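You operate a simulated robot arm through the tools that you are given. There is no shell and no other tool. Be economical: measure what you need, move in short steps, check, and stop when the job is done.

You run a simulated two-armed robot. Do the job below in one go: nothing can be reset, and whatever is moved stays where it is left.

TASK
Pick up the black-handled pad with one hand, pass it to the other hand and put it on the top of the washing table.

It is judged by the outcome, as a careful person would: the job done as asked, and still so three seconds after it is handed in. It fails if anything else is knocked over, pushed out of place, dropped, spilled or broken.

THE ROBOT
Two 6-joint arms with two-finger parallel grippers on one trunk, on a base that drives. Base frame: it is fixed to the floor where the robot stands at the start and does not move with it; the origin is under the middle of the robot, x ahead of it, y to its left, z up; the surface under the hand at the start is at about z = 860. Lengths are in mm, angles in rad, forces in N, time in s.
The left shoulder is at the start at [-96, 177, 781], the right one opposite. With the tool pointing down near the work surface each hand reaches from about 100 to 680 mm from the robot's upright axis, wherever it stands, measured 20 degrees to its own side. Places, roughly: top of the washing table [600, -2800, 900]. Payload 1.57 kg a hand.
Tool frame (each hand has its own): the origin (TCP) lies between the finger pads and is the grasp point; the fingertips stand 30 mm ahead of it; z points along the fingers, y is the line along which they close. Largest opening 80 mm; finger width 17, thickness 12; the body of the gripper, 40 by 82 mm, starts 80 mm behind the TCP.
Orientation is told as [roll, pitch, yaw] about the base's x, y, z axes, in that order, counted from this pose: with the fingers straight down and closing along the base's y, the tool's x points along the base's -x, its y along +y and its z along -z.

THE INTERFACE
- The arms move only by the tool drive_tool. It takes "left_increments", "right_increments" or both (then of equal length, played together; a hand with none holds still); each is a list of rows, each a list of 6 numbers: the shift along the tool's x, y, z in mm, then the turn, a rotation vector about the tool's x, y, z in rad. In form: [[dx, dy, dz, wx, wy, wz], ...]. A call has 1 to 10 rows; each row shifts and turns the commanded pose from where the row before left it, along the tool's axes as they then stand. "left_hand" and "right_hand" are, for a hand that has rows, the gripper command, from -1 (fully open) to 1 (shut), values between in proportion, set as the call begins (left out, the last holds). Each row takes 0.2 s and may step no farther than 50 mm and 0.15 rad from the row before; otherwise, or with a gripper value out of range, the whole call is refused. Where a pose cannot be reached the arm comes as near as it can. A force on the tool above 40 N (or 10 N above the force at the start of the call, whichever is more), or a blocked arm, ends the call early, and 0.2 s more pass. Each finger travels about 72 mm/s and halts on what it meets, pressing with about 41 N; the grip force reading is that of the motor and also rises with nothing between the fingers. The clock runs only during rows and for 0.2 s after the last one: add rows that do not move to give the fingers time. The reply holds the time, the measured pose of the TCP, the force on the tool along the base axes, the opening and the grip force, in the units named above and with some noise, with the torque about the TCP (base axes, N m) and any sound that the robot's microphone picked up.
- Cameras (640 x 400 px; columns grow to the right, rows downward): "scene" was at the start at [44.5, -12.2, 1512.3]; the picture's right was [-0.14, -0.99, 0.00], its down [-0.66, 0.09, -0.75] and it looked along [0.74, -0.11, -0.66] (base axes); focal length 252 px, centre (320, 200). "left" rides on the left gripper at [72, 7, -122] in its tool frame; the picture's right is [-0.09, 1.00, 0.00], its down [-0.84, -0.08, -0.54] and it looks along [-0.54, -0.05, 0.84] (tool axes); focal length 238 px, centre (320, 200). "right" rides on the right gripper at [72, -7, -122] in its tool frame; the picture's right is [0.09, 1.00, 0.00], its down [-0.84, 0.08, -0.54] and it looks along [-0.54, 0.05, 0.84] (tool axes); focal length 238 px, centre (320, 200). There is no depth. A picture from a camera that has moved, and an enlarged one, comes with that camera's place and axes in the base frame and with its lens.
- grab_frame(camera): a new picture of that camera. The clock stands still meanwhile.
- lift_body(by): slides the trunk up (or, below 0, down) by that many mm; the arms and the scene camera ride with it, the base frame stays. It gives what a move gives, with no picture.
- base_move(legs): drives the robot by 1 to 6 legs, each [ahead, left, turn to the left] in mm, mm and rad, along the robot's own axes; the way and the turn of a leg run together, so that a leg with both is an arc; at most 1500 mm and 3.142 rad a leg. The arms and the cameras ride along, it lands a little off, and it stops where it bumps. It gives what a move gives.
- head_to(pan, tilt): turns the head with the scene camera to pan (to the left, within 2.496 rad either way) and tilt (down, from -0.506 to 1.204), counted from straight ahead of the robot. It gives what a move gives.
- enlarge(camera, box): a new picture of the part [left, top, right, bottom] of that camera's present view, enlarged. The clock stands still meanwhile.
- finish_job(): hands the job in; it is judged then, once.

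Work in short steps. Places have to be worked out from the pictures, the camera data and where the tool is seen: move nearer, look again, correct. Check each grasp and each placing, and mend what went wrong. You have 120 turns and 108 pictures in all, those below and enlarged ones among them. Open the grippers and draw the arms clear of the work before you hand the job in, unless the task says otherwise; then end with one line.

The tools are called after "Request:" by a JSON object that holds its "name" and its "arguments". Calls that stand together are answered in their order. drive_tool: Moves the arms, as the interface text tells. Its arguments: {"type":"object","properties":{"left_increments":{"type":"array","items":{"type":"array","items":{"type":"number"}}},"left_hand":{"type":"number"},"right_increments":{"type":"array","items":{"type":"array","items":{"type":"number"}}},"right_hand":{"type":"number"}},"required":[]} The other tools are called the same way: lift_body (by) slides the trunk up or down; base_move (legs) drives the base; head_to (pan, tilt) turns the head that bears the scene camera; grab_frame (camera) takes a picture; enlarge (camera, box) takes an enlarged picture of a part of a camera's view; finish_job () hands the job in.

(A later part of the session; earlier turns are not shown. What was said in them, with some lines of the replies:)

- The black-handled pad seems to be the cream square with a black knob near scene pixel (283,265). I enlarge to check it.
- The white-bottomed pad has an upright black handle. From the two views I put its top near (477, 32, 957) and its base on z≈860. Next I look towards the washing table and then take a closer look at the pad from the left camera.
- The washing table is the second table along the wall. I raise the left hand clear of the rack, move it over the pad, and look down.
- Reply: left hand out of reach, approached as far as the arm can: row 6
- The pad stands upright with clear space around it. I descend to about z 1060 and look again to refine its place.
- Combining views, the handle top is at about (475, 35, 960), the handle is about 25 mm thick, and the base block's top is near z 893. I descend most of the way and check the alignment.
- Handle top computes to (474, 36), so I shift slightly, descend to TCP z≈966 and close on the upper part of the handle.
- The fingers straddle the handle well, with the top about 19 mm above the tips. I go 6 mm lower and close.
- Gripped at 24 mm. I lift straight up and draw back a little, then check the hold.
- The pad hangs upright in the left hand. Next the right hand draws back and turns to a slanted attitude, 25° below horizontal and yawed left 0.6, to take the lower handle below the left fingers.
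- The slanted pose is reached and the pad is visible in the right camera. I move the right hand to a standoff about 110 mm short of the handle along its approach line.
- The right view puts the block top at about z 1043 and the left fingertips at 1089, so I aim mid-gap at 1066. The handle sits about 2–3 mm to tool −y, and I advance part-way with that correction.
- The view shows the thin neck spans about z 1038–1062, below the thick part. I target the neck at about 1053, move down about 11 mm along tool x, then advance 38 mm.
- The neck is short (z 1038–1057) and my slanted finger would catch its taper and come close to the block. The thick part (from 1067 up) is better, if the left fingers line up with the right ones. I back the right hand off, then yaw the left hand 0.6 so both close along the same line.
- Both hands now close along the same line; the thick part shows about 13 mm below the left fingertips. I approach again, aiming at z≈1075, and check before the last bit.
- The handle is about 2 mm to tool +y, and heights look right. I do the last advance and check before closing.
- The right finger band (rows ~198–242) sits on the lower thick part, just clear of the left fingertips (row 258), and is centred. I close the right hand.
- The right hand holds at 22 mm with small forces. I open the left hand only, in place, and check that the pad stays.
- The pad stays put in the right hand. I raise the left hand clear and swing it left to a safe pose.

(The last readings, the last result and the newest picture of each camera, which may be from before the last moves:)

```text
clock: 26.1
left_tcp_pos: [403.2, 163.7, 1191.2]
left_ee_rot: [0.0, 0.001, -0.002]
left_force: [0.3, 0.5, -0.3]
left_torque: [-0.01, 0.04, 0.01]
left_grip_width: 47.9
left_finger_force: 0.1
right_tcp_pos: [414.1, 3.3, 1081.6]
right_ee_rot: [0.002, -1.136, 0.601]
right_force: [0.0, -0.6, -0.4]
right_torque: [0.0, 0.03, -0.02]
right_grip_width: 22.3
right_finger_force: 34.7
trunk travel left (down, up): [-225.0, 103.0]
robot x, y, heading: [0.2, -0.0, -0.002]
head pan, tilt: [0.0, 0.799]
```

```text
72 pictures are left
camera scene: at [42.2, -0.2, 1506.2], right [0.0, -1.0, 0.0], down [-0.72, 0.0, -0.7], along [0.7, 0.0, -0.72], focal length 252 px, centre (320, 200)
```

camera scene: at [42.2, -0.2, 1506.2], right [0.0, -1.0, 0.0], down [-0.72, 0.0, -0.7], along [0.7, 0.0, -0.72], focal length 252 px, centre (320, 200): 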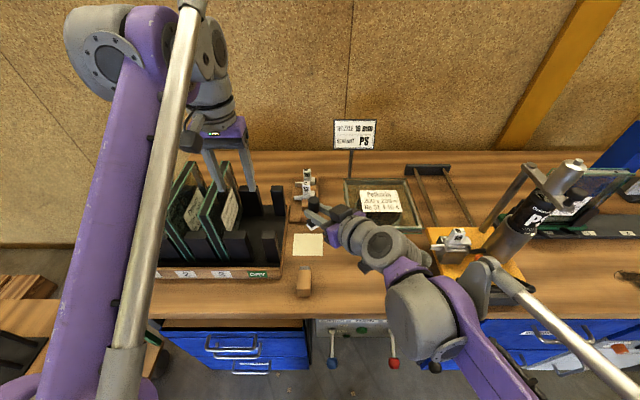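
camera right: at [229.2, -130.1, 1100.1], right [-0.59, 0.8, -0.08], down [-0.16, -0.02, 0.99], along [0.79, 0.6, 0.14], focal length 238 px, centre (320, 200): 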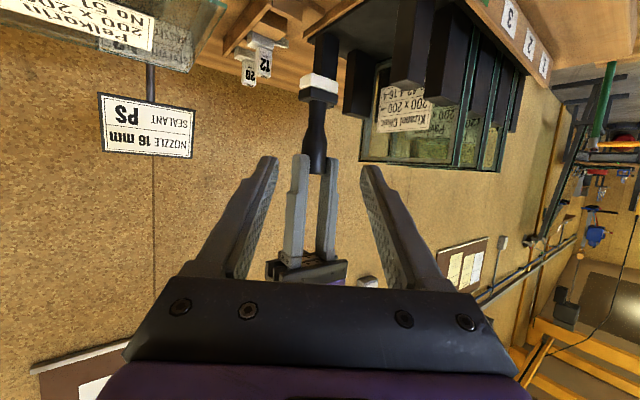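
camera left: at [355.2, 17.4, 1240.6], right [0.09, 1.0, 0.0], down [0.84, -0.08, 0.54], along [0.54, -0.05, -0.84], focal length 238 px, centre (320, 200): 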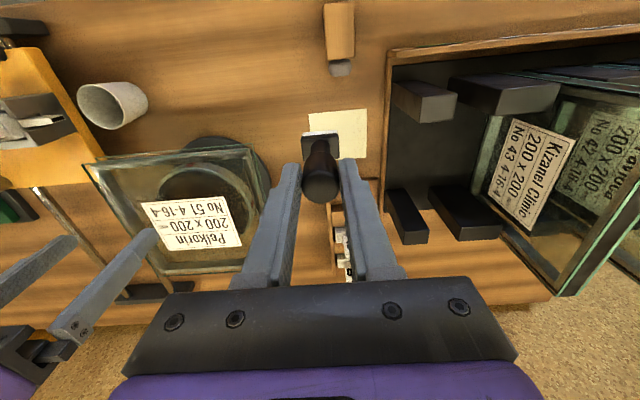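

The hand-over is complete. Before driving I look to the right and behind for a clear path.

Request:
{"name": "head_to", "arguments": {"pan": -2.4, "tilt": 0.5}}

Request:
{"name": "grab_frame", "arguments": {"camera": "scene"}}

Request:
{"name": "head_to", "arguments": {"pan": -1.3, "tilt": 0.5}}

Request:
{"name": "grab_frame", "arguments": {"camera": "scene"}}

Request:
{"name": "enlarge", "arguments": {"camera": "scene", "box": [200, 60, 400, 210]}}

```text
clock: 28.3
left_tcp_pos: [403.6, 163.1, 1191.7]
left_ee_rot: [0.002, -0.001, 0.001]
left_force: [0.3, -0.5, -0.4]
left_torque: [0.0, 0.01, 0.03]
left_grip_width: 47.9
left_finger_force: 0.0
right_tcp_pos: [414.5, 3.5, 1081.4]
right_ee_rot: [-0.001, -1.138, 0.601]
right_force: [0.9, -0.3, 0.2]
right_torque: [0.0, -0.01, -0.04]
right_grip_width: 22.1
right_finger_force: 34.9
trunk travel left (down, up): [-225.0, 103.0]
robot x, y, heading: [1.4, 2.2, -0.001]
head pan, tilt: [-2.4, 0.499]
```

```text
71 pictures are left
camera scene: at [-105.6, -61.7, 1532.2], right [-0.68, 0.74, 0.0], down [0.35, 0.32, -0.88], along [-0.65, -0.59, -0.48], focal length 252 px, centre (320, 200)
```

scene: 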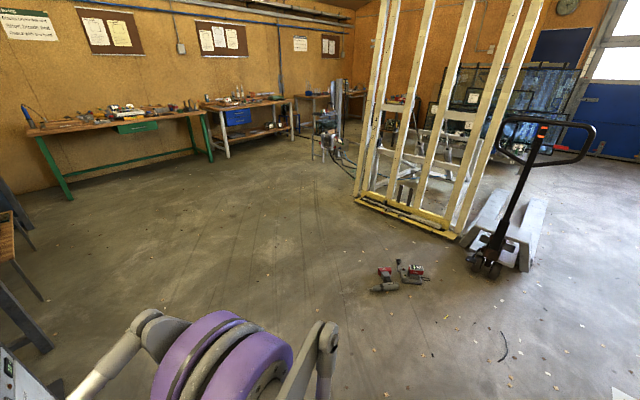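

```text
clock: 29.6
left_tcp_pos: [403.7, 162.4, 1190.9]
left_ee_rot: [-0.001, 0.001, 0.003]
left_force: [-0.6, 0.1, -0.1]
left_torque: [0.01, -0.01, 0.02]
left_grip_width: 48.1
left_finger_force: 0.0
right_tcp_pos: [414.9, 3.3, 1082.4]
right_ee_rot: [0.001, -1.136, 0.599]
right_force: [-0.5, 0.0, -0.5]
right_torque: [0.0, -0.02, 0.0]
right_grip_width: 22.5
right_finger_force: 35.1
trunk travel left (down, up): [-225.0, 103.0]
robot x, y, heading: [1.6, 0.2, -0.002]
head pan, tilt: [-1.3, 0.499]
```

```text
70 pictures are left
camera scene: at [-14.2, -87.9, 1532.2], right [-0.96, -0.27, 0.0], down [-0.13, 0.46, -0.88], along [0.23, -0.85, -0.48], focal length 252 px, centre (320, 200)
```

scene: 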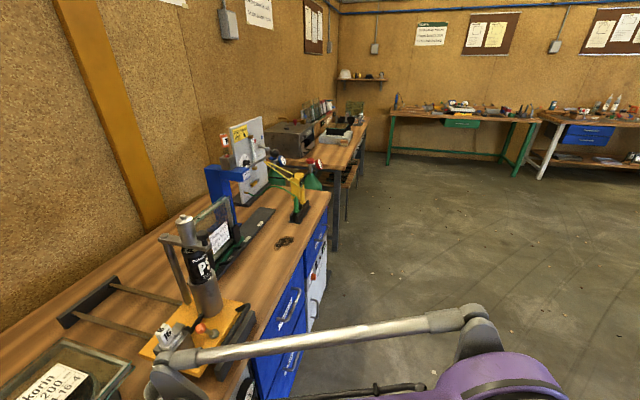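

```text
2.67 times, centred on (300, 135) of scene
camera zoom: at [-14.2, -87.9, 1532.2], right [-0.96, -0.27, 0.0], down [-0.13, 0.46, -0.88], along [0.23, -0.85, -0.48], focal length 671 px, centre (373, 373)
```

zoom: 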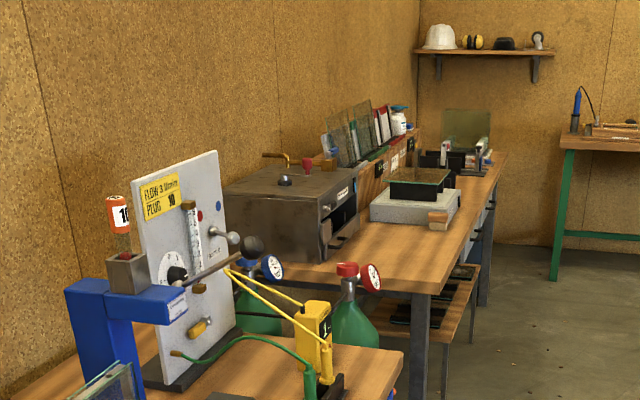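

The second table along the wall (front edge x≈270, starting y≈-1670) is the washing table. The floor behind and alongside is clear, so I back off 450 mm first and check the hold.

Request:
{"name": "base_move", "arguments": {"legs": [[-450, 0, 0]]}}

Request:
{"name": "grab_frame", "arguments": {"camera": "right"}}

```text
clock: 32.3
left_tcp_pos: [-35.3, 161.2, 1190.9]
left_ee_rot: [0.001, 0.0, -0.004]
left_force: [-0.2, 0.7, -0.9]
left_torque: [-0.02, -0.01, -0.01]
left_grip_width: 48.0
left_finger_force: 0.1
right_tcp_pos: [-25.9, 2.8, 1081.8]
right_ee_rot: [-0.001, -1.136, 0.594]
right_force: [0.3, -0.6, -0.5]
right_torque: [0.0, 0.01, 0.0]
right_grip_width: 22.3
right_finger_force: 34.5
trunk travel left (down, up): [-225.0, 103.0]
robot x, y, heading: [-441.8, 1.5, -0.011]
head pan, tilt: [-1.3, 0.499]
```

```text
68 pictures are left
camera right: at [-139.1, -82.3, 1067.3], right [-0.59, 0.8, -0.08], down [-0.16, -0.01, 0.99], along [0.79, 0.59, 0.14], focal length 238 px, centre (320, 200)
```

right: 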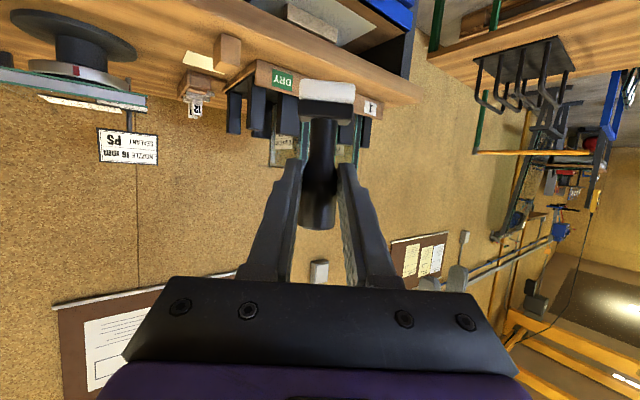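

The hold is solid. I strafe right along the benches in two legs, stopping before the washing table's middle.

Request:
{"name": "base_move", "arguments": {"legs": [[0, -1300, 0], [0, -1100, 0]]}}

Request:
{"name": "head_to", "arguments": {"pan": -0.2, "tilt": 0.45}}

Request:
{"name": "grab_frame", "arguments": {"camera": "scene"}}

Request:
{"name": "grab_frame", "arguments": {"camera": "right"}}

```text
clock: 53.5
left_tcp_pos: [-60.3, -2240.7, 1190.5]
left_ee_rot: [0.0, 0.001, -0.011]
left_force: [0.0, -0.1, 0.8]
left_torque: [-0.03, -0.02, -0.02]
left_grip_width: 48.0
left_finger_force: 0.0
right_tcp_pos: [-51.6, -2400.9, 1081.1]
right_ee_rot: [0.001, -1.135, 0.587]
right_force: [-0.5, 0.1, 0.6]
right_torque: [-0.02, 0.02, 0.01]
right_grip_width: 22.1
right_finger_force: 34.6
trunk travel left (down, up): [-225.0, 103.0]
robot x, y, heading: [-466.7, -2394.8, -0.014]
head pan, tilt: [-1.3, 0.499]
```

```text
clock: 54.8
left_tcp_pos: [-61.1, -2240.1, 1190.5]
left_ee_rot: [0.0, 0.0, -0.014]
left_force: [-0.3, 0.1, 0.7]
left_torque: [0.03, 0.0, 0.03]
left_grip_width: 48.2
left_finger_force: 0.1
right_tcp_pos: [-51.7, -2399.6, 1080.4]
right_ee_rot: [-0.001, -1.136, 0.586]
right_force: [-0.5, 0.1, 0.0]
right_torque: [-0.03, 0.03, 0.0]
right_grip_width: 22.1
right_finger_force: 34.5
trunk travel left (down, up): [-225.0, 103.0]
robot x, y, heading: [-464.7, -2398.7, -0.015]
head pan, tilt: [-0.201, 0.45]
```

```text
67 pictures are left
camera scene: at [-415.3, -2417.3, 1536.6], right [-0.21, -0.98, 0.0], down [-0.43, 0.09, -0.9], along [0.88, -0.19, -0.44], focal length 252 px, centre (320, 200)
```

scene: 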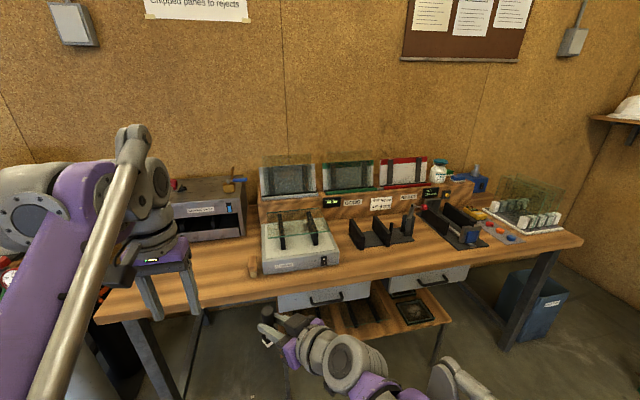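

```text
66 pictures are left
camera right: at [-166.1, -2483.6, 1067.2], right [-0.58, 0.81, -0.08], down [-0.16, -0.01, 0.99], along [0.8, 0.59, 0.14], focal length 238 px, centre (320, 200)
```

right: 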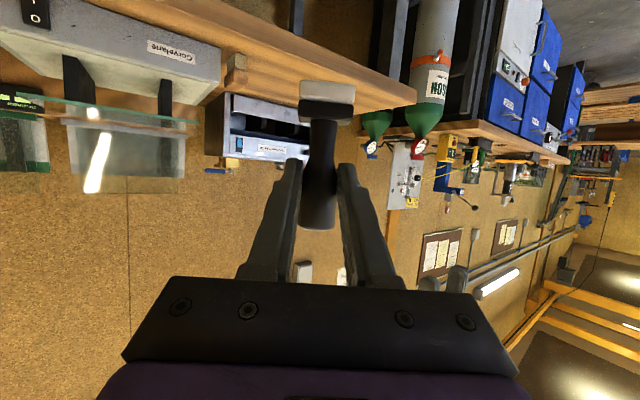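

There is a broad empty area of the washing table between the Coryplane device and the oven, around (335, -2150). I strafe left 240 mm, drive ahead part of the way, and look.

Request:
{"name": "base_move", "arguments": {"legs": [[0, 240, 0.015], [280, 0, 0]]}}

Request:
{"name": "head_to", "arguments": {"pan": 0.0, "tilt": 0.7}}

Request:
{"name": "grab_frame", "arguments": {"camera": "scene"}}

```text
clock: 59.1
left_tcp_pos: [211.4, -1990.8, 1190.1]
left_ee_rot: [0.002, -0.002, 0.005]
left_force: [0.0, -0.3, 0.5]
left_torque: [0.0, 0.0, 0.05]
left_grip_width: 48.3
left_finger_force: 0.0
right_tcp_pos: [221.5, -2149.8, 1081.0]
right_ee_rot: [-0.001, -1.137, 0.603]
right_force: [0.1, 0.7, -0.8]
right_torque: [-0.02, 0.03, -0.02]
right_grip_width: 22.3
right_finger_force: 35.3
trunk travel left (down, up): [-225.0, 103.0]
robot x, y, heading: [-191.6, -2153.1, 0.0]
head pan, tilt: [-0.201, 0.45]
```

```text
clock: 59.8
left_tcp_pos: [211.2, -1992.0, 1192.2]
left_ee_rot: [-0.001, -0.001, 0.004]
left_force: [-1.1, -0.2, -0.2]
left_torque: [-0.02, 0.03, 0.0]
left_grip_width: 47.7
left_finger_force: 0.0
right_tcp_pos: [221.1, -2150.5, 1081.5]
right_ee_rot: [0.0, -1.137, 0.603]
right_force: [-0.1, -0.2, -1.3]
right_torque: [-0.03, 0.0, 0.0]
right_grip_width: 22.1
right_finger_force: 34.3
trunk travel left (down, up): [-225.0, 103.0]
robot x, y, heading: [-193.8, -2155.0, 0.006]
head pan, tilt: [0.0, 0.7]
```

```text
65 pictures are left
camera scene: at [-146.8, -2155.1, 1514.5], right [0.0, -1.0, 0.0], down [-0.64, 0.0, -0.77], along [0.77, 0.0, -0.64], focal length 252 px, centre (320, 200)
```

scene: 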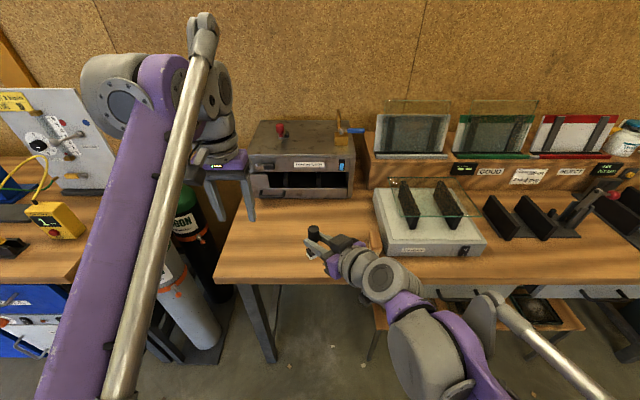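

The pad is above the table's front edge. I drive 108 mm ahead and lower the right hand 90 mm.

Request:
{"name": "base_move", "arguments": {"legs": [[110, 0, 0]]}}

Request:
{"name": "drive_tool", "arguments": {"right_increments": [[27.2, 0, -12.7, 0, 0, 0], [27.2, 0, -12.7, 0, 0, 0], [27.2, 0, -12.7, 0, 0, 0], [0, 0, 0, 0, 0, 0]]}}

Request:
{"name": "grab_frame", "arguments": {"camera": "right"}}

Request:
{"name": "enlarge", "arguments": {"camera": "scene", "box": [220, 160, 420, 310]}}

```text
clock: 61.0
left_tcp_pos: [319.4, -1990.9, 1190.8]
left_ee_rot: [0.001, 0.001, 0.004]
left_force: [0.5, 0.6, -0.2]
left_torque: [0.03, 0.02, 0.02]
left_grip_width: 48.2
left_finger_force: 0.1
right_tcp_pos: [329.6, -2149.8, 1080.6]
right_ee_rot: [0.0, -1.136, 0.602]
right_force: [0.4, 0.2, -0.9]
right_torque: [0.03, 0.02, 0.03]
right_grip_width: 22.5
right_finger_force: 35.0
trunk travel left (down, up): [-225.0, 103.0]
robot x, y, heading: [-83.3, -2152.9, 0.001]
head pan, tilt: [0.0, 0.7]
```

```text
clock: 62.0
left_tcp_pos: [319.8, -1991.1, 1191.6]
left_ee_rot: [0.001, 0.0, 0.003]
left_force: [0.5, 0.0, 0.2]
left_torque: [-0.02, 0.03, 0.01]
left_grip_width: 48.0
left_finger_force: 0.1
right_tcp_pos: [272.3, -2189.7, 1022.6]
right_ee_rot: [0.0, -1.136, 0.603]
right_force: [-0.5, 0.2, -0.7]
right_torque: [0.02, -0.01, -0.03]
right_grip_width: 22.5
right_finger_force: 35.3
trunk travel left (down, up): [-225.0, 103.0]
robot x, y, heading: [-84.3, -2157.0, -0.002]
head pan, tilt: [0.0, 0.7]
```

```text
64 pictures are left
camera right: at [160.0, -2275.4, 1007.8], right [-0.6, 0.8, -0.08], down [-0.16, -0.02, 0.99], along [0.79, 0.6, 0.14], focal length 238 px, centre (320, 200)
```

right: 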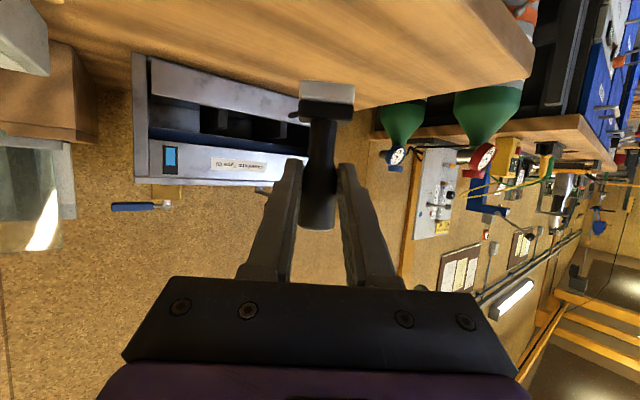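

```text
2.67 times, centred on (320, 235) of scene
camera zoom: at [-37.3, -2154.7, 1514.5], right [0.0, -1.0, 0.0], down [-0.64, 0.0, -0.76], along [0.76, 0.0, -0.64], focal length 671 px, centre (320, 107)
```

zoom: 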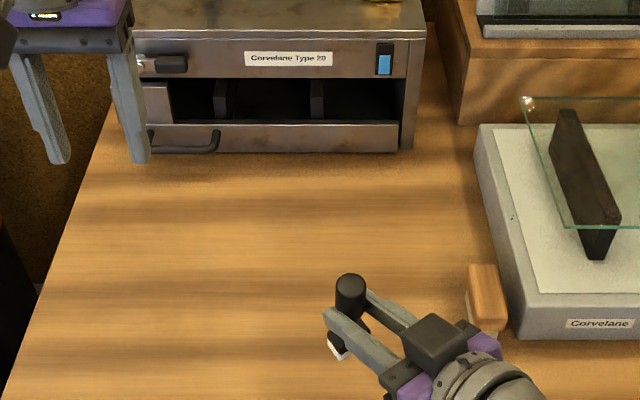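

I got one sign wrong, so the hand drew back while lowering. Nothing is close by, and advancing 76 mm along the tool axis puts the pad over the intended spot about 24 mm above the table.

Request:
{"name": "drive_tool", "arguments": {"right_increments": [[0, 0, 25, 0, 0, 0], [0, 0, 25, 0, 0, 0], [0, 0, 25, 0, 0, 0], [0, 0, 0, 0, 0, 0]]}}

Request:
{"name": "grab_frame", "arguments": {"camera": "right"}}

Request:
{"name": "enlarge", "arguments": {"camera": "scene", "box": [250, 170, 390, 280]}}

```text
clock: 63.0
left_tcp_pos: [318.5, -1991.5, 1190.7]
left_ee_rot: [0.0, 0.001, 0.004]
left_force: [-0.5, 0.5, 0.2]
left_torque: [0.01, 0.03, -0.01]
left_grip_width: 47.9
left_finger_force: 0.1
right_tcp_pos: [328.6, -2149.1, 992.8]
right_ee_rot: [0.002, -1.137, 0.602]
right_force: [0.5, 0.2, -1.5]
right_torque: [-0.02, 0.04, 0.01]
right_grip_width: 22.2
right_finger_force: 35.1
trunk travel left (down, up): [-225.0, 103.0]
robot x, y, heading: [-85.6, -2154.6, 0.002]
head pan, tilt: [0.0, 0.7]
```

```text
62 pictures are left
camera right: at [216.1, -2235.0, 977.6], right [-0.6, 0.8, -0.08], down [-0.16, -0.02, 0.99], along [0.79, 0.6, 0.14], focal length 238 px, centre (320, 200)
```

right: 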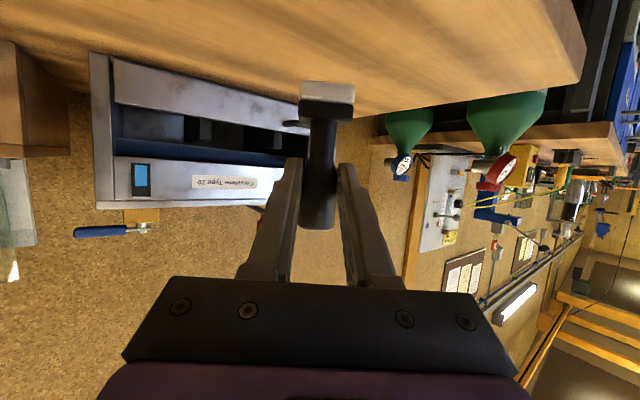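

```text
3.64 times, centred on (320, 225) of scene
camera zoom: at [-38.5, -2155.0, 1514.5], right [0.0, -1.0, 0.0], down [-0.64, 0.0, -0.77], along [0.77, 0.0, -0.64], focal length 915 px, centre (320, 109)
```

zoom: 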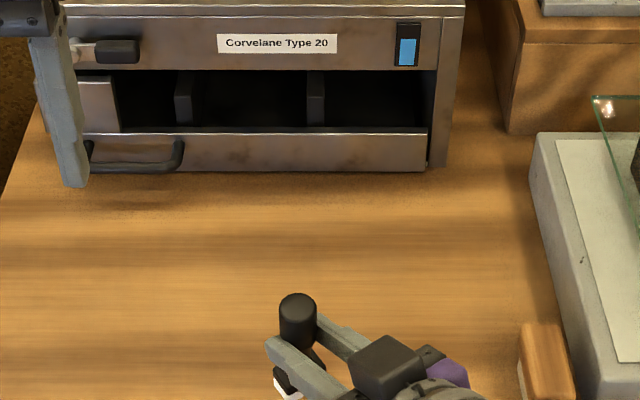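

The pad is about 25 mm above the table top in open space. I lower straight down 18 mm and read the forces.

Request:
{"name": "drive_tool", "arguments": {"right_increments": [[5.4, 0, 2.5, 0, 0, 0], [5.4, 0, 2.5, 0, 0, 0], [5.4, 0, 2.5, 0, 0, 0], [0, 0, 0, 0, 0, 0]]}}

Request:
{"name": "enlarge", "arguments": {"camera": "right", "box": [220, 20, 420, 145]}}

```text
clock: 64.0
left_tcp_pos: [320.1, -1991.4, 1190.4]
left_ee_rot: [-0.002, -0.001, 0.004]
left_force: [-0.4, -0.5, -0.5]
left_torque: [-0.01, 0.03, 0.02]
left_grip_width: 48.2
left_finger_force: 0.0
right_tcp_pos: [329.6, -2152.2, 972.6]
right_ee_rot: [0.001, -1.135, 0.604]
right_force: [0.0, 0.5, -0.5]
right_torque: [-0.03, 0.02, 0.0]
right_grip_width: 22.2
right_finger_force: 34.4
trunk travel left (down, up): [-225.0, 103.0]
robot x, y, heading: [-82.6, -2154.6, 0.002]
head pan, tilt: [0.0, 0.7]
```

```text
3.20 times, centred on (320, 82) of right
camera zoom: at [217.3, -2236.4, 959.2], right [-0.6, 0.8, -0.08], down [-0.16, -0.02, 0.99], along [0.79, 0.6, 0.14], focal length 763 px, centre (320, 576)
```

zoom: 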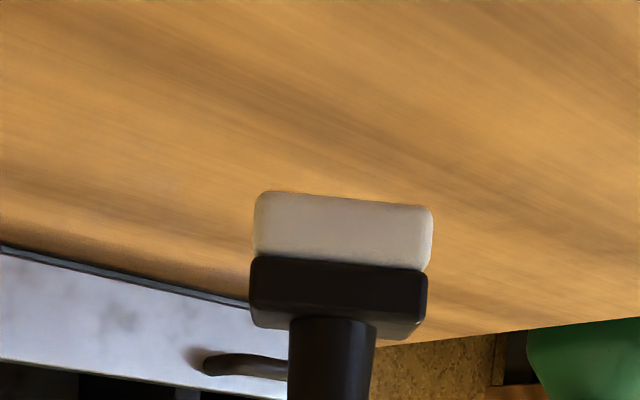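

No contact yet; I estimate about 7 mm left. I lower in 2 mm rows.

Request:
{"name": "drive_tool", "arguments": {"right_increments": [[1.8, 0, 0.85, 0, 0, 0], [1.8, 0, 0.85, 0, 0, 0], [1.8, 0, 0.85, 0, 0, 0], [0, 0, 0, 0, 0, 0]]}}

Request:
{"name": "drive_tool", "arguments": {"right_increments": [[1.35, 0, 0.63, 0, 0, 0], [0, 0, 0, 0, 0, 0]]}}

Request:
{"name": "enlarge", "arguments": {"camera": "right", "box": [220, 20, 420, 145]}}

```text
clock: 65.0
left_tcp_pos: [320.5, -1990.7, 1190.8]
left_ee_rot: [0.0, -0.001, 0.002]
left_force: [0.2, -0.6, -0.5]
left_torque: [0.04, -0.03, -0.01]
left_grip_width: 48.0
left_finger_force: 0.1
right_tcp_pos: [330.1, -2152.1, 968.0]
right_ee_rot: [-0.002, -1.135, 0.601]
right_force: [-0.5, 0.1, -0.6]
right_torque: [-0.03, 0.03, -0.01]
right_grip_width: 22.3
right_finger_force: 35.4
trunk travel left (down, up): [-225.0, 103.0]
robot x, y, heading: [-88.9, -2159.6, 0.004]
head pan, tilt: [0.0, 0.7]
```

```text
clock: 65.6
left_tcp_pos: [319.6, -1990.8, 1190.4]
left_ee_rot: [0.001, 0.0, 0.003]
left_force: [0.3, 0.0, -0.7]
left_torque: [0.01, 0.0, 0.01]
left_grip_width: 48.2
left_finger_force: 0.1
right_tcp_pos: [329.7, -2151.6, 966.3]
right_ee_rot: [0.0, -1.136, 0.601]
right_force: [-0.1, 0.1, -1.1]
right_torque: [0.0, 0.02, 0.0]
right_grip_width: 22.4
right_finger_force: 34.9
trunk travel left (down, up): [-225.0, 103.0]
robot x, y, heading: [-87.0, -2152.7, 0.004]
head pan, tilt: [0.0, 0.7]
```

```text
3.20 times, centred on (320, 82) of right
camera zoom: at [216.6, -2236.5, 953.0], right [-0.6, 0.8, -0.08], down [-0.16, -0.02, 0.99], along [0.79, 0.6, 0.14], focal length 763 px, centre (320, 576)
```

zoom: 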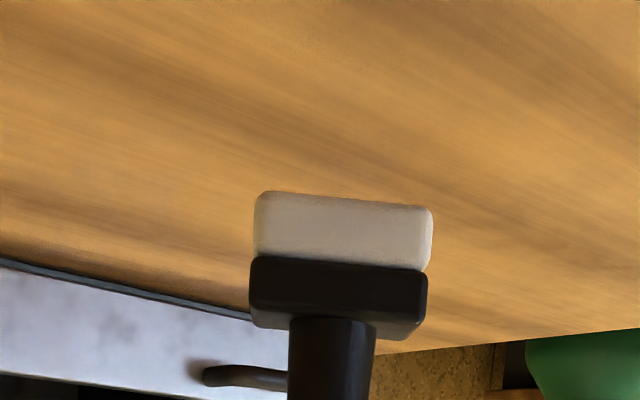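

Still no contact; I continue down in small steps.

Request:
{"name": "drive_tool", "arguments": {"right_increments": [[1.35, 0, 0.63, 0, 0, 0], [1.35, 0, 0.63, 0, 0, 0], [0, 0, 0, 0, 0, 0]]}}

Request:
{"name": "enlarge", "arguments": {"camera": "scene", "box": [270, 200, 370, 280]}}

```text
clock: 66.4
left_tcp_pos: [320.3, -1990.3, 1191.6]
left_ee_rot: [-0.001, 0.0, 0.002]
left_force: [0.8, 0.1, -0.4]
left_torque: [-0.02, 0.01, -0.01]
left_grip_width: 48.1
left_finger_force: 0.1
right_tcp_pos: [330.2, -2150.9, 963.0]
right_ee_rot: [-0.001, -1.137, 0.604]
right_force: [0.2, 0.6, -0.3]
right_torque: [0.01, 0.02, 0.0]
right_grip_width: 22.3
right_finger_force: 34.7
trunk travel left (down, up): [-225.0, 103.0]
robot x, y, heading: [-82.1, -2152.4, 0.0]
head pan, tilt: [0.0, 0.7]
```

```text
5.00 times, centred on (320, 240) of scene
camera zoom: at [-37.8, -2154.8, 1514.5], right [0.0, -1.0, 0.0], down [-0.64, 0.0, -0.76], along [0.76, 0.0, -0.64], focal length 1258 px, centre (320, 0)
```

zoom: 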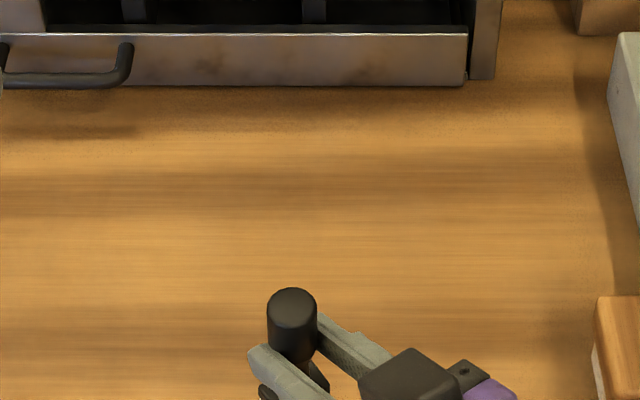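

Still free; the table may be slightly lower than 900. I continue down 6 mm.

Request:
{"name": "drive_tool", "arguments": {"right_increments": [[1.8, 0, 0.85, 0, 0, 0], [1.8, 0, 0.85, 0, 0, 0], [0, 0, 0, 0, 0, 0]]}}

Request:
{"name": "drive_tool", "arguments": {"right_increments": [[1.8, 0, 0.85, 0, 0, 0], [0, 0, 0, 0, 0, 0]]}}

Request:
{"name": "enlarge", "arguments": {"camera": "right", "box": [220, 20, 420, 145]}}

```text
clock: 67.2
left_tcp_pos: [318.4, -1990.6, 1191.0]
left_ee_rot: [-0.002, 0.0, 0.004]
left_force: [0.5, 0.6, 0.5]
left_torque: [0.0, 0.01, 0.02]
left_grip_width: 48.2
left_finger_force: 0.1
right_tcp_pos: [329.6, -2152.0, 960.6]
right_ee_rot: [0.0, -1.135, 0.604]
right_force: [-0.7, 0.3, -0.2]
right_torque: [0.0, 0.01, -0.01]
right_grip_width: 22.3
right_finger_force: 34.6
trunk travel left (down, up): [-225.0, 103.0]
robot x, y, heading: [-82.4, -2155.6, 0.003]
head pan, tilt: [0.0, 0.7]
```

```text
clock: 67.8
left_tcp_pos: [319.5, -1991.5, 1190.4]
left_ee_rot: [0.001, 0.0, 0.002]
left_force: [-0.2, 0.4, 0.2]
left_torque: [0.0, 0.0, 0.0]
left_grip_width: 48.2
left_finger_force: 0.1
right_tcp_pos: [328.5, -2152.1, 957.4]
right_ee_rot: [-0.001, -1.137, 0.602]
right_force: [-0.1, 0.4, -0.5]
right_torque: [0.0, 0.02, 0.01]
right_grip_width: 22.2
right_finger_force: 35.0
trunk travel left (down, up): [-225.0, 103.0]
robot x, y, heading: [-85.8, -2155.5, 0.002]
head pan, tilt: [0.0, 0.7]
```

```text
3.20 times, centred on (320, 82) of right
camera zoom: at [216.3, -2237.5, 942.9], right [-0.6, 0.8, -0.08], down [-0.16, -0.02, 0.99], along [0.79, 0.6, 0.14], focal length 763 px, centre (320, 576)
```

zoom: 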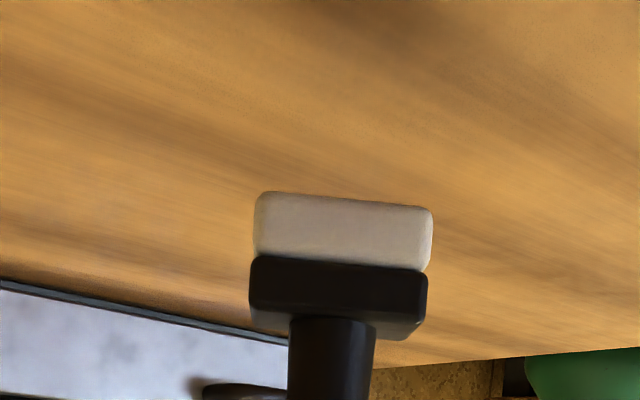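

Using the table's far edge in the right view, the table top works out near z 860, not 900, so about 30 mm remain. I lower 22 mm more.

Request:
{"name": "drive_tool", "arguments": {"right_increments": [[3.6, 0, 1.7, 0, 0, 0], [3.6, 0, 1.7, 0, 0, 0], [3.6, 0, 1.7, 0, 0, 0], [3.6, 0, 1.7, 0, 0, 0], [3.6, 0, 1.7, 0, 0, 0], [0, 0, 0, 0, 0, 0]]}}

Request:
{"name": "enlarge", "arguments": {"camera": "right", "box": [220, 20, 420, 145]}}

Request:
{"name": "enlarge", "arguments": {"camera": "scene", "box": [250, 180, 410, 300]}}

```text
clock: 69.2
left_tcp_pos: [318.7, -1992.1, 1190.6]
left_ee_rot: [0.001, -0.001, 0.003]
left_force: [0.6, -0.5, 0.6]
left_torque: [0.02, -0.02, -0.01]
left_grip_width: 47.9
left_finger_force: 0.0
right_tcp_pos: [328.5, -2151.3, 939.0]
right_ee_rot: [0.0, -1.136, 0.603]
right_force: [-0.2, 0.4, -0.3]
right_torque: [-0.02, 0.01, 0.01]
right_grip_width: 22.2
right_finger_force: 34.9
trunk travel left (down, up): [-225.0, 103.0]
robot x, y, heading: [-83.8, -2152.6, 0.002]
head pan, tilt: [0.0, 0.7]
```

```text
3.20 times, centred on (320, 82) of right
camera zoom: at [215.8, -2235.6, 923.6], right [-0.6, 0.8, -0.08], down [-0.16, -0.02, 0.99], along [0.79, 0.6, 0.14], focal length 763 px, centre (320, 576)
```

zoom: 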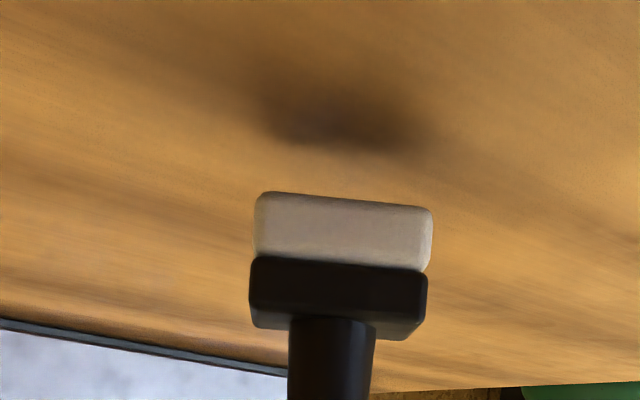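

```text
3.33 times, centred on (330, 240) of scene
camera zoom: at [-37.9, -2154.8, 1514.5], right [0.0, -1.0, 0.0], down [-0.64, 0.0, -0.76], along [0.76, 0.0, -0.64], focal length 839 px, centre (287, 67)
```

zoom: 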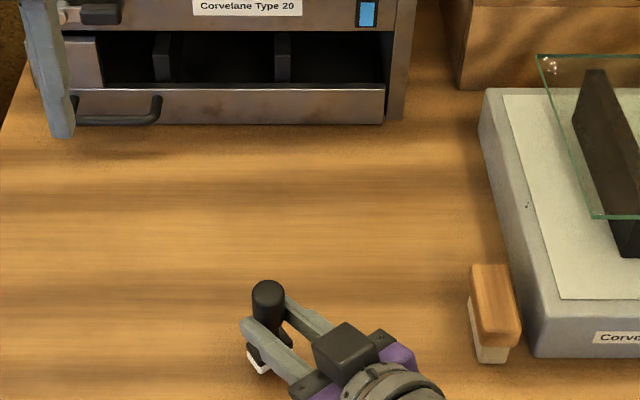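

A contact shadow is now visible, with a gap of about 12 mm. I lower 8 mm, then step finely.

Request:
{"name": "drive_tool", "arguments": {"right_increments": [[3.6, 0, 1.7, 0, 0, 0], [3.6, 0, 1.7, 0, 0, 0], [0, 0, 0, 0, 0, 0]]}}

Request:
{"name": "drive_tool", "arguments": {"right_increments": [[1.4, 0, 0.63, 0, 0, 0], [0, 0, 0, 0, 0, 0]]}}

Request:
{"name": "enlarge", "arguments": {"camera": "right", "box": [220, 20, 420, 145]}}

```text
clock: 70.0
left_tcp_pos: [319.3, -1991.4, 1189.4]
left_ee_rot: [0.001, 0.0, 0.004]
left_force: [0.1, -0.2, 0.1]
left_torque: [0.02, 0.02, -0.01]
left_grip_width: 47.9
left_finger_force: 0.1
right_tcp_pos: [329.3, -2149.7, 929.6]
right_ee_rot: [-0.001, -1.137, 0.602]
right_force: [1.4, 0.1, -0.9]
right_torque: [0.0, 0.01, -0.02]
right_grip_width: 22.2
right_finger_force: 34.9
trunk travel left (down, up): [-225.0, 103.0]
robot x, y, heading: [-79.8, -2156.6, 0.0]
head pan, tilt: [0.0, 0.7]
```

```text
clock: 70.6
left_tcp_pos: [319.2, -1990.0, 1190.6]
left_ee_rot: [0.0, -0.001, 0.004]
left_force: [0.0, -0.3, -0.9]
left_torque: [-0.02, 0.02, -0.01]
left_grip_width: 47.9
left_finger_force: 0.1
right_tcp_pos: [327.6, -2150.6, 927.8]
right_ee_rot: [0.0, -1.136, 0.604]
right_force: [0.7, -0.7, -0.2]
right_torque: [-0.02, 0.0, 0.01]
right_grip_width: 22.0
right_finger_force: 34.9
trunk travel left (down, up): [-225.0, 103.0]
robot x, y, heading: [-82.4, -2151.8, 0.002]
head pan, tilt: [0.0, 0.7]
```

```text
3.20 times, centred on (320, 82) of right
camera zoom: at [216.0, -2236.0, 914.0], right [-0.6, 0.8, -0.08], down [-0.16, -0.02, 0.99], along [0.79, 0.6, 0.14], focal length 763 px, centre (320, 576)
```

zoom: 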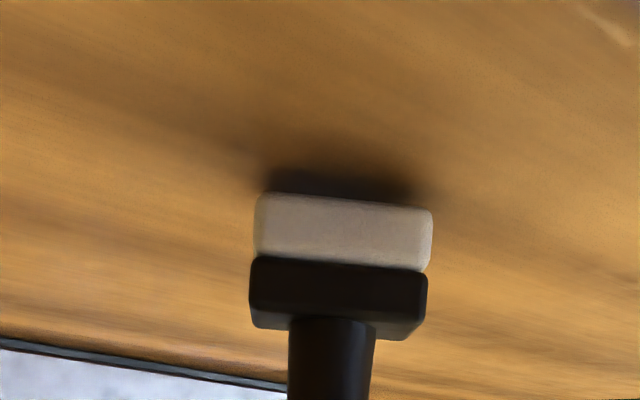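

Only a millimetre or two remains. I step down 1 mm at a time, reading the force.

Request:
{"name": "drive_tool", "arguments": {"right_increments": [[0.9, 0, 0.42, 0, 0, 0], [0, 0, 0, 0, 0, 0]]}}

Request:
{"name": "drive_tool", "arguments": {"right_increments": [[0.9, 0, 0.42, 0, 0, 0], [0, 0, 0, 0, 0, 0]]}}

Request:
{"name": "enlarge", "arguments": {"camera": "right", "box": [220, 20, 420, 145]}}

```text
clock: 71.2
left_tcp_pos: [318.9, -1991.7, 1190.3]
left_ee_rot: [0.0, -0.001, 0.004]
left_force: [-0.2, 0.4, -0.4]
left_torque: [-0.02, -0.01, -0.01]
left_grip_width: 48.1
left_finger_force: 0.1
right_tcp_pos: [329.5, -2151.4, 928.4]
right_ee_rot: [-0.001, -1.136, 0.603]
right_force: [-0.2, 0.4, -1.7]
right_torque: [-0.02, 0.02, -0.03]
right_grip_width: 22.1
right_finger_force: 34.9
trunk travel left (down, up): [-225.0, 103.0]
robot x, y, heading: [-84.3, -2154.8, 0.003]
head pan, tilt: [0.0, 0.7]
```

```text
clock: 71.8
left_tcp_pos: [319.5, -1990.3, 1191.2]
left_ee_rot: [0.001, 0.0, 0.004]
left_force: [-0.2, -0.1, 0.5]
left_torque: [0.01, -0.01, -0.02]
left_grip_width: 48.0
left_finger_force: 0.1
right_tcp_pos: [329.9, -2151.6, 926.8]
right_ee_rot: [-0.002, -1.136, 0.602]
right_force: [-0.2, -0.5, -0.6]
right_torque: [-0.03, 0.05, 0.03]
right_grip_width: 22.3
right_finger_force: 34.9
trunk travel left (down, up): [-225.0, 103.0]
robot x, y, heading: [-82.1, -2155.0, 0.005]
head pan, tilt: [0.0, 0.7]
```

```text
3.20 times, centred on (320, 82) of right
camera zoom: at [217.0, -2236.5, 912.1], right [-0.6, 0.8, -0.08], down [-0.16, -0.02, 0.99], along [0.79, 0.6, 0.14], focal length 763 px, centre (320, 576)
```

zoom: 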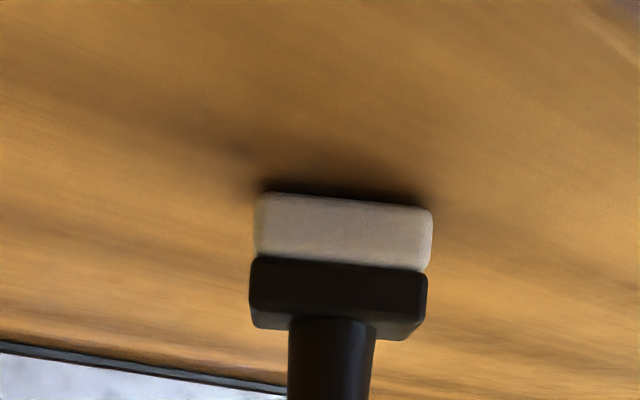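

The shadow is meeting the pad's edge. Two more fine steps should bring contact.

Request:
{"name": "drive_tool", "arguments": {"right_increments": [[0.9, 0, 0.42, 0, 0, 0], [0, 0, 0, 0, 0, 0]]}}

Request:
{"name": "drive_tool", "arguments": {"right_increments": [[0.7, 0, 0.33, 0, 0, 0], [0, 0, 0, 0, 0, 0]]}}

Request:
{"name": "enlarge", "arguments": {"camera": "right", "box": [220, 20, 420, 145]}}

```text
clock: 72.4
left_tcp_pos: [319.9, -1990.9, 1190.6]
left_ee_rot: [-0.001, 0.001, 0.003]
left_force: [-0.2, -0.5, -0.5]
left_torque: [0.0, 0.01, 0.0]
left_grip_width: 48.0
left_finger_force: 0.0
right_tcp_pos: [329.1, -2150.8, 926.6]
right_ee_rot: [0.0, -1.137, 0.603]
right_force: [-0.7, -0.7, -1.1]
right_torque: [0.01, 0.0, -0.01]
right_grip_width: 22.2
right_finger_force: 35.5
trunk travel left (down, up): [-225.0, 103.0]
robot x, y, heading: [-86.3, -2149.5, -0.001]
head pan, tilt: [0.0, 0.7]
```

```text
clock: 73.0
left_tcp_pos: [319.2, -1991.2, 1190.6]
left_ee_rot: [0.002, 0.001, 0.003]
left_force: [-0.2, 0.9, 0.0]
left_torque: [-0.02, 0.02, -0.03]
left_grip_width: 47.8
left_finger_force: 0.0
right_tcp_pos: [329.7, -2150.2, 923.6]
right_ee_rot: [0.0, -1.135, 0.601]
right_force: [-0.8, 0.1, 2.8]
right_torque: [0.11, -0.01, 0.0]
right_grip_width: 22.1
right_finger_force: 35.3
trunk travel left (down, up): [-225.0, 103.0]
robot x, y, heading: [-83.8, -2153.8, 0.003]
head pan, tilt: [0.0, 0.7]
```

```text
3.20 times, centred on (320, 82) of right
camera zoom: at [217.2, -2236.1, 910.4], right [-0.6, 0.8, -0.08], down [-0.16, -0.02, 0.99], along [0.79, 0.6, 0.14], focal length 763 px, centre (320, 576)
```

zoom: 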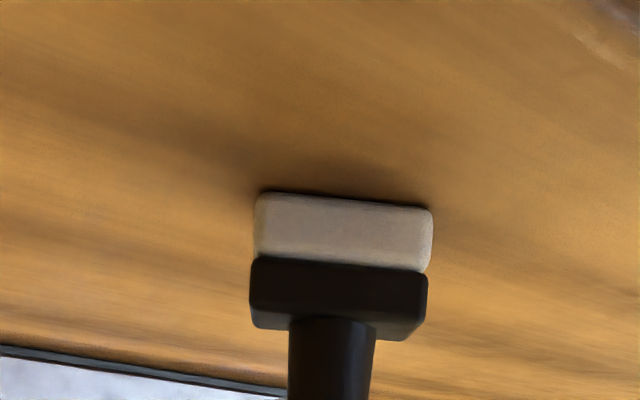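

Contact: the vertical force rose to about +3 N. I open the right hand in place.

Request:
{"name": "drive_tool", "arguments": {"right_increments": [[0, 0, 0, 0, 0, 0], [0, 0, 0, 0, 0, 0], [0, 0, 0, 0, 0, 0], [0, 0, 0, 0, 0, 0]], "right_hand": -0.5}}

Request:
{"name": "grab_frame", "arguments": {"camera": "right"}}

Request:
{"name": "enlarge", "arguments": {"camera": "scene", "box": [250, 180, 410, 300]}}

```text
clock: 74.0
left_tcp_pos: [320.2, -1990.3, 1190.8]
left_ee_rot: [0.002, -0.002, 0.003]
left_force: [-0.1, 0.4, -0.1]
left_torque: [0.02, 0.0, 0.0]
left_grip_width: 48.2
left_finger_force: 0.0
right_tcp_pos: [329.4, -2150.9, 924.1]
right_ee_rot: [-0.001, -1.135, 0.602]
right_force: [-0.7, -0.1, -0.6]
right_torque: [-0.04, -0.02, 0.0]
right_grip_width: 59.8
right_finger_force: 0.1
trunk travel left (down, up): [-225.0, 103.0]
robot x, y, heading: [-86.6, -2158.3, 0.005]
head pan, tilt: [0.0, 0.7]
```

```text
51 pictures are left
camera right: at [217.2, -2236.1, 910.3], right [-0.6, 0.8, -0.08], down [-0.16, -0.02, 0.99], along [0.79, 0.6, 0.14], focal length 238 px, centre (320, 200)
```

right: 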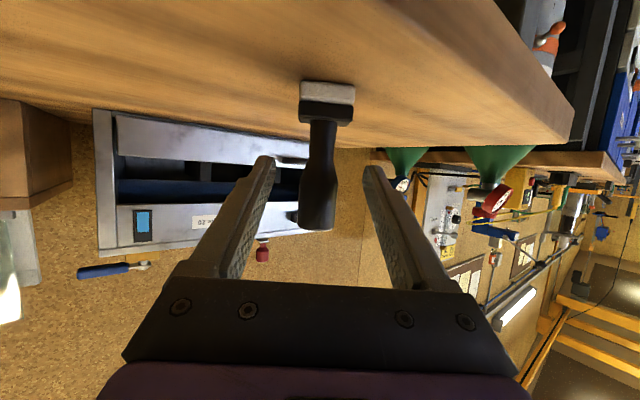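

```text
3.33 times, centred on (330, 240) of scene
camera zoom: at [-37.9, -2154.8, 1514.5], right [0.0, -1.0, 0.0], down [-0.64, 0.0, -0.76], along [0.76, 0.0, -0.64], focal length 839 px, centre (287, 67)
```

zoom: 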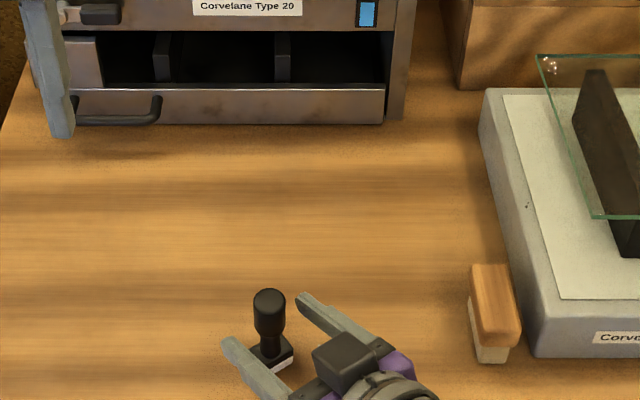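

The pad stands upright on the table, released and centred between the open fingers. I draw back along the tool axis (back and upward).

Request:
{"name": "drive_tool", "arguments": {"right_increments": [[0, 0, -20, 0, 0, 0], [0, 0, -35, 0, 0, 0], [0, 0, -40, 0, 0, 0], [0, 0, -40, 0, 0, 0], [-30, 0, -20, 0, 0, 0], [-40, 0, 0, 0, 0, 0], [0, 0, 0, 0, 0, 0]]}}

Request:
{"name": "grab_frame", "arguments": {"camera": "scene"}}

```text
clock: 75.6
left_tcp_pos: [317.7, -1990.8, 1190.4]
left_ee_rot: [0.0, 0.0, 0.003]
left_force: [-1.0, 0.4, 0.1]
left_torque: [-0.03, -0.01, 0.04]
left_grip_width: 47.9
left_finger_force: 0.0
right_tcp_pos: [235.7, -2208.9, 1052.5]
right_ee_rot: [-0.001, -1.135, 0.602]
right_force: [0.6, -0.3, 0.1]
right_torque: [-0.02, 0.06, -0.03]
right_grip_width: 60.0
right_finger_force: 0.0
trunk travel left (down, up): [-225.0, 103.0]
robot x, y, heading: [-84.8, -2158.3, 0.002]
head pan, tilt: [0.0, 0.7]
```

```text
49 pictures are left
camera scene: at [-38.3, -2154.8, 1514.5], right [0.0, -1.0, 0.0], down [-0.64, 0.0, -0.77], along [0.77, 0.0, -0.64], focal length 252 px, centre (320, 200)
```

scene: 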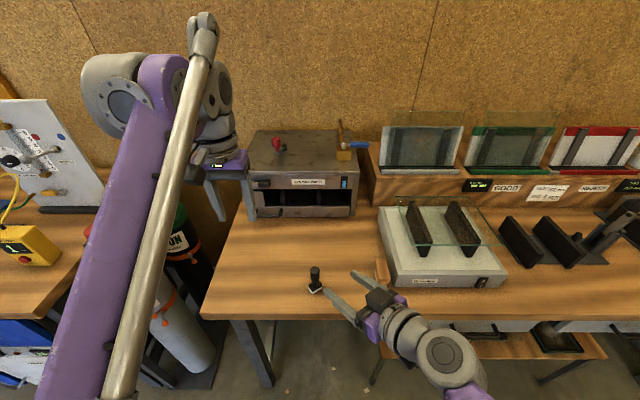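

The pad stands on the table top and nothing else has moved. I open both grippers fully and back the base off 200 mm to clear the arms, then check once more.

Request:
{"name": "drive_tool", "arguments": {"right_increments": [[0, 0, -10, 0, 0, 0], [0, 0, 0, 0, 0, 0]], "left_increments": [[0, 0, 0, 0, 0, 0], [0, 0, 0, 0, 0, 0]], "right_hand": -1, "left_hand": -1}}

Request:
{"name": "base_move", "arguments": {"legs": [[-200, 0, 0]]}}

Request:
{"name": "grab_frame", "arguments": {"camera": "scene"}}

```text
clock: 76.2
left_tcp_pos: [319.9, -1991.5, 1190.4]
left_ee_rot: [0.0, 0.001, 0.004]
left_force: [-0.1, 0.1, 0.4]
left_torque: [0.0, -0.01, 0.0]
left_grip_width: 79.9
left_finger_force: 0.0
right_tcp_pos: [228.3, -2217.0, 1057.8]
right_ee_rot: [0.001, -1.137, 0.603]
right_force: [0.6, -0.6, -0.3]
right_torque: [0.01, 0.0, 0.02]
right_grip_width: 80.0
right_finger_force: 0.1
trunk travel left (down, up): [-225.0, 103.0]
robot x, y, heading: [-84.2, -2157.6, 0.002]
head pan, tilt: [0.0, 0.7]
```

```text
clock: 77.8
left_tcp_pos: [119.5, -1992.0, 1191.1]
left_ee_rot: [0.0, 0.002, 0.001]
left_force: [-0.9, 0.1, 0.2]
left_torque: [-0.02, 0.0, 0.0]
left_grip_width: 80.0
left_finger_force: 0.1
right_tcp_pos: [27.2, -2217.2, 1057.2]
right_ee_rot: [-0.003, -1.135, 0.601]
right_force: [-0.2, 0.4, 0.4]
right_torque: [0.02, 0.04, 0.01]
right_grip_width: 79.8
right_finger_force: 0.0
trunk travel left (down, up): [-225.0, 103.0]
robot x, y, heading: [-282.8, -2158.0, -0.006]
head pan, tilt: [0.0, 0.7]
```

```text
48 pictures are left
camera scene: at [-238.1, -2155.2, 1514.5], right [0.0, -1.0, 0.0], down [-0.64, 0.0, -0.77], along [0.77, 0.0, -0.64], focal length 252 px, centre (320, 200)
```

scene: 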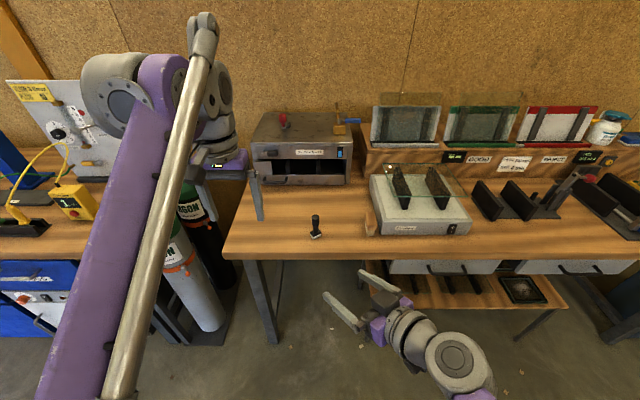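

The pad stands steady on the washing table, and both arms are clear with their grippers open. I hand the job in.

Request:
{"name": "finish_job", "arguments": {}}

```text
The job is handed in.
```

The left hand picked up the black-handled pad, passed it to the right hand in mid-air, and the right hand set it upright on the washing table; nothing else was seen to move.
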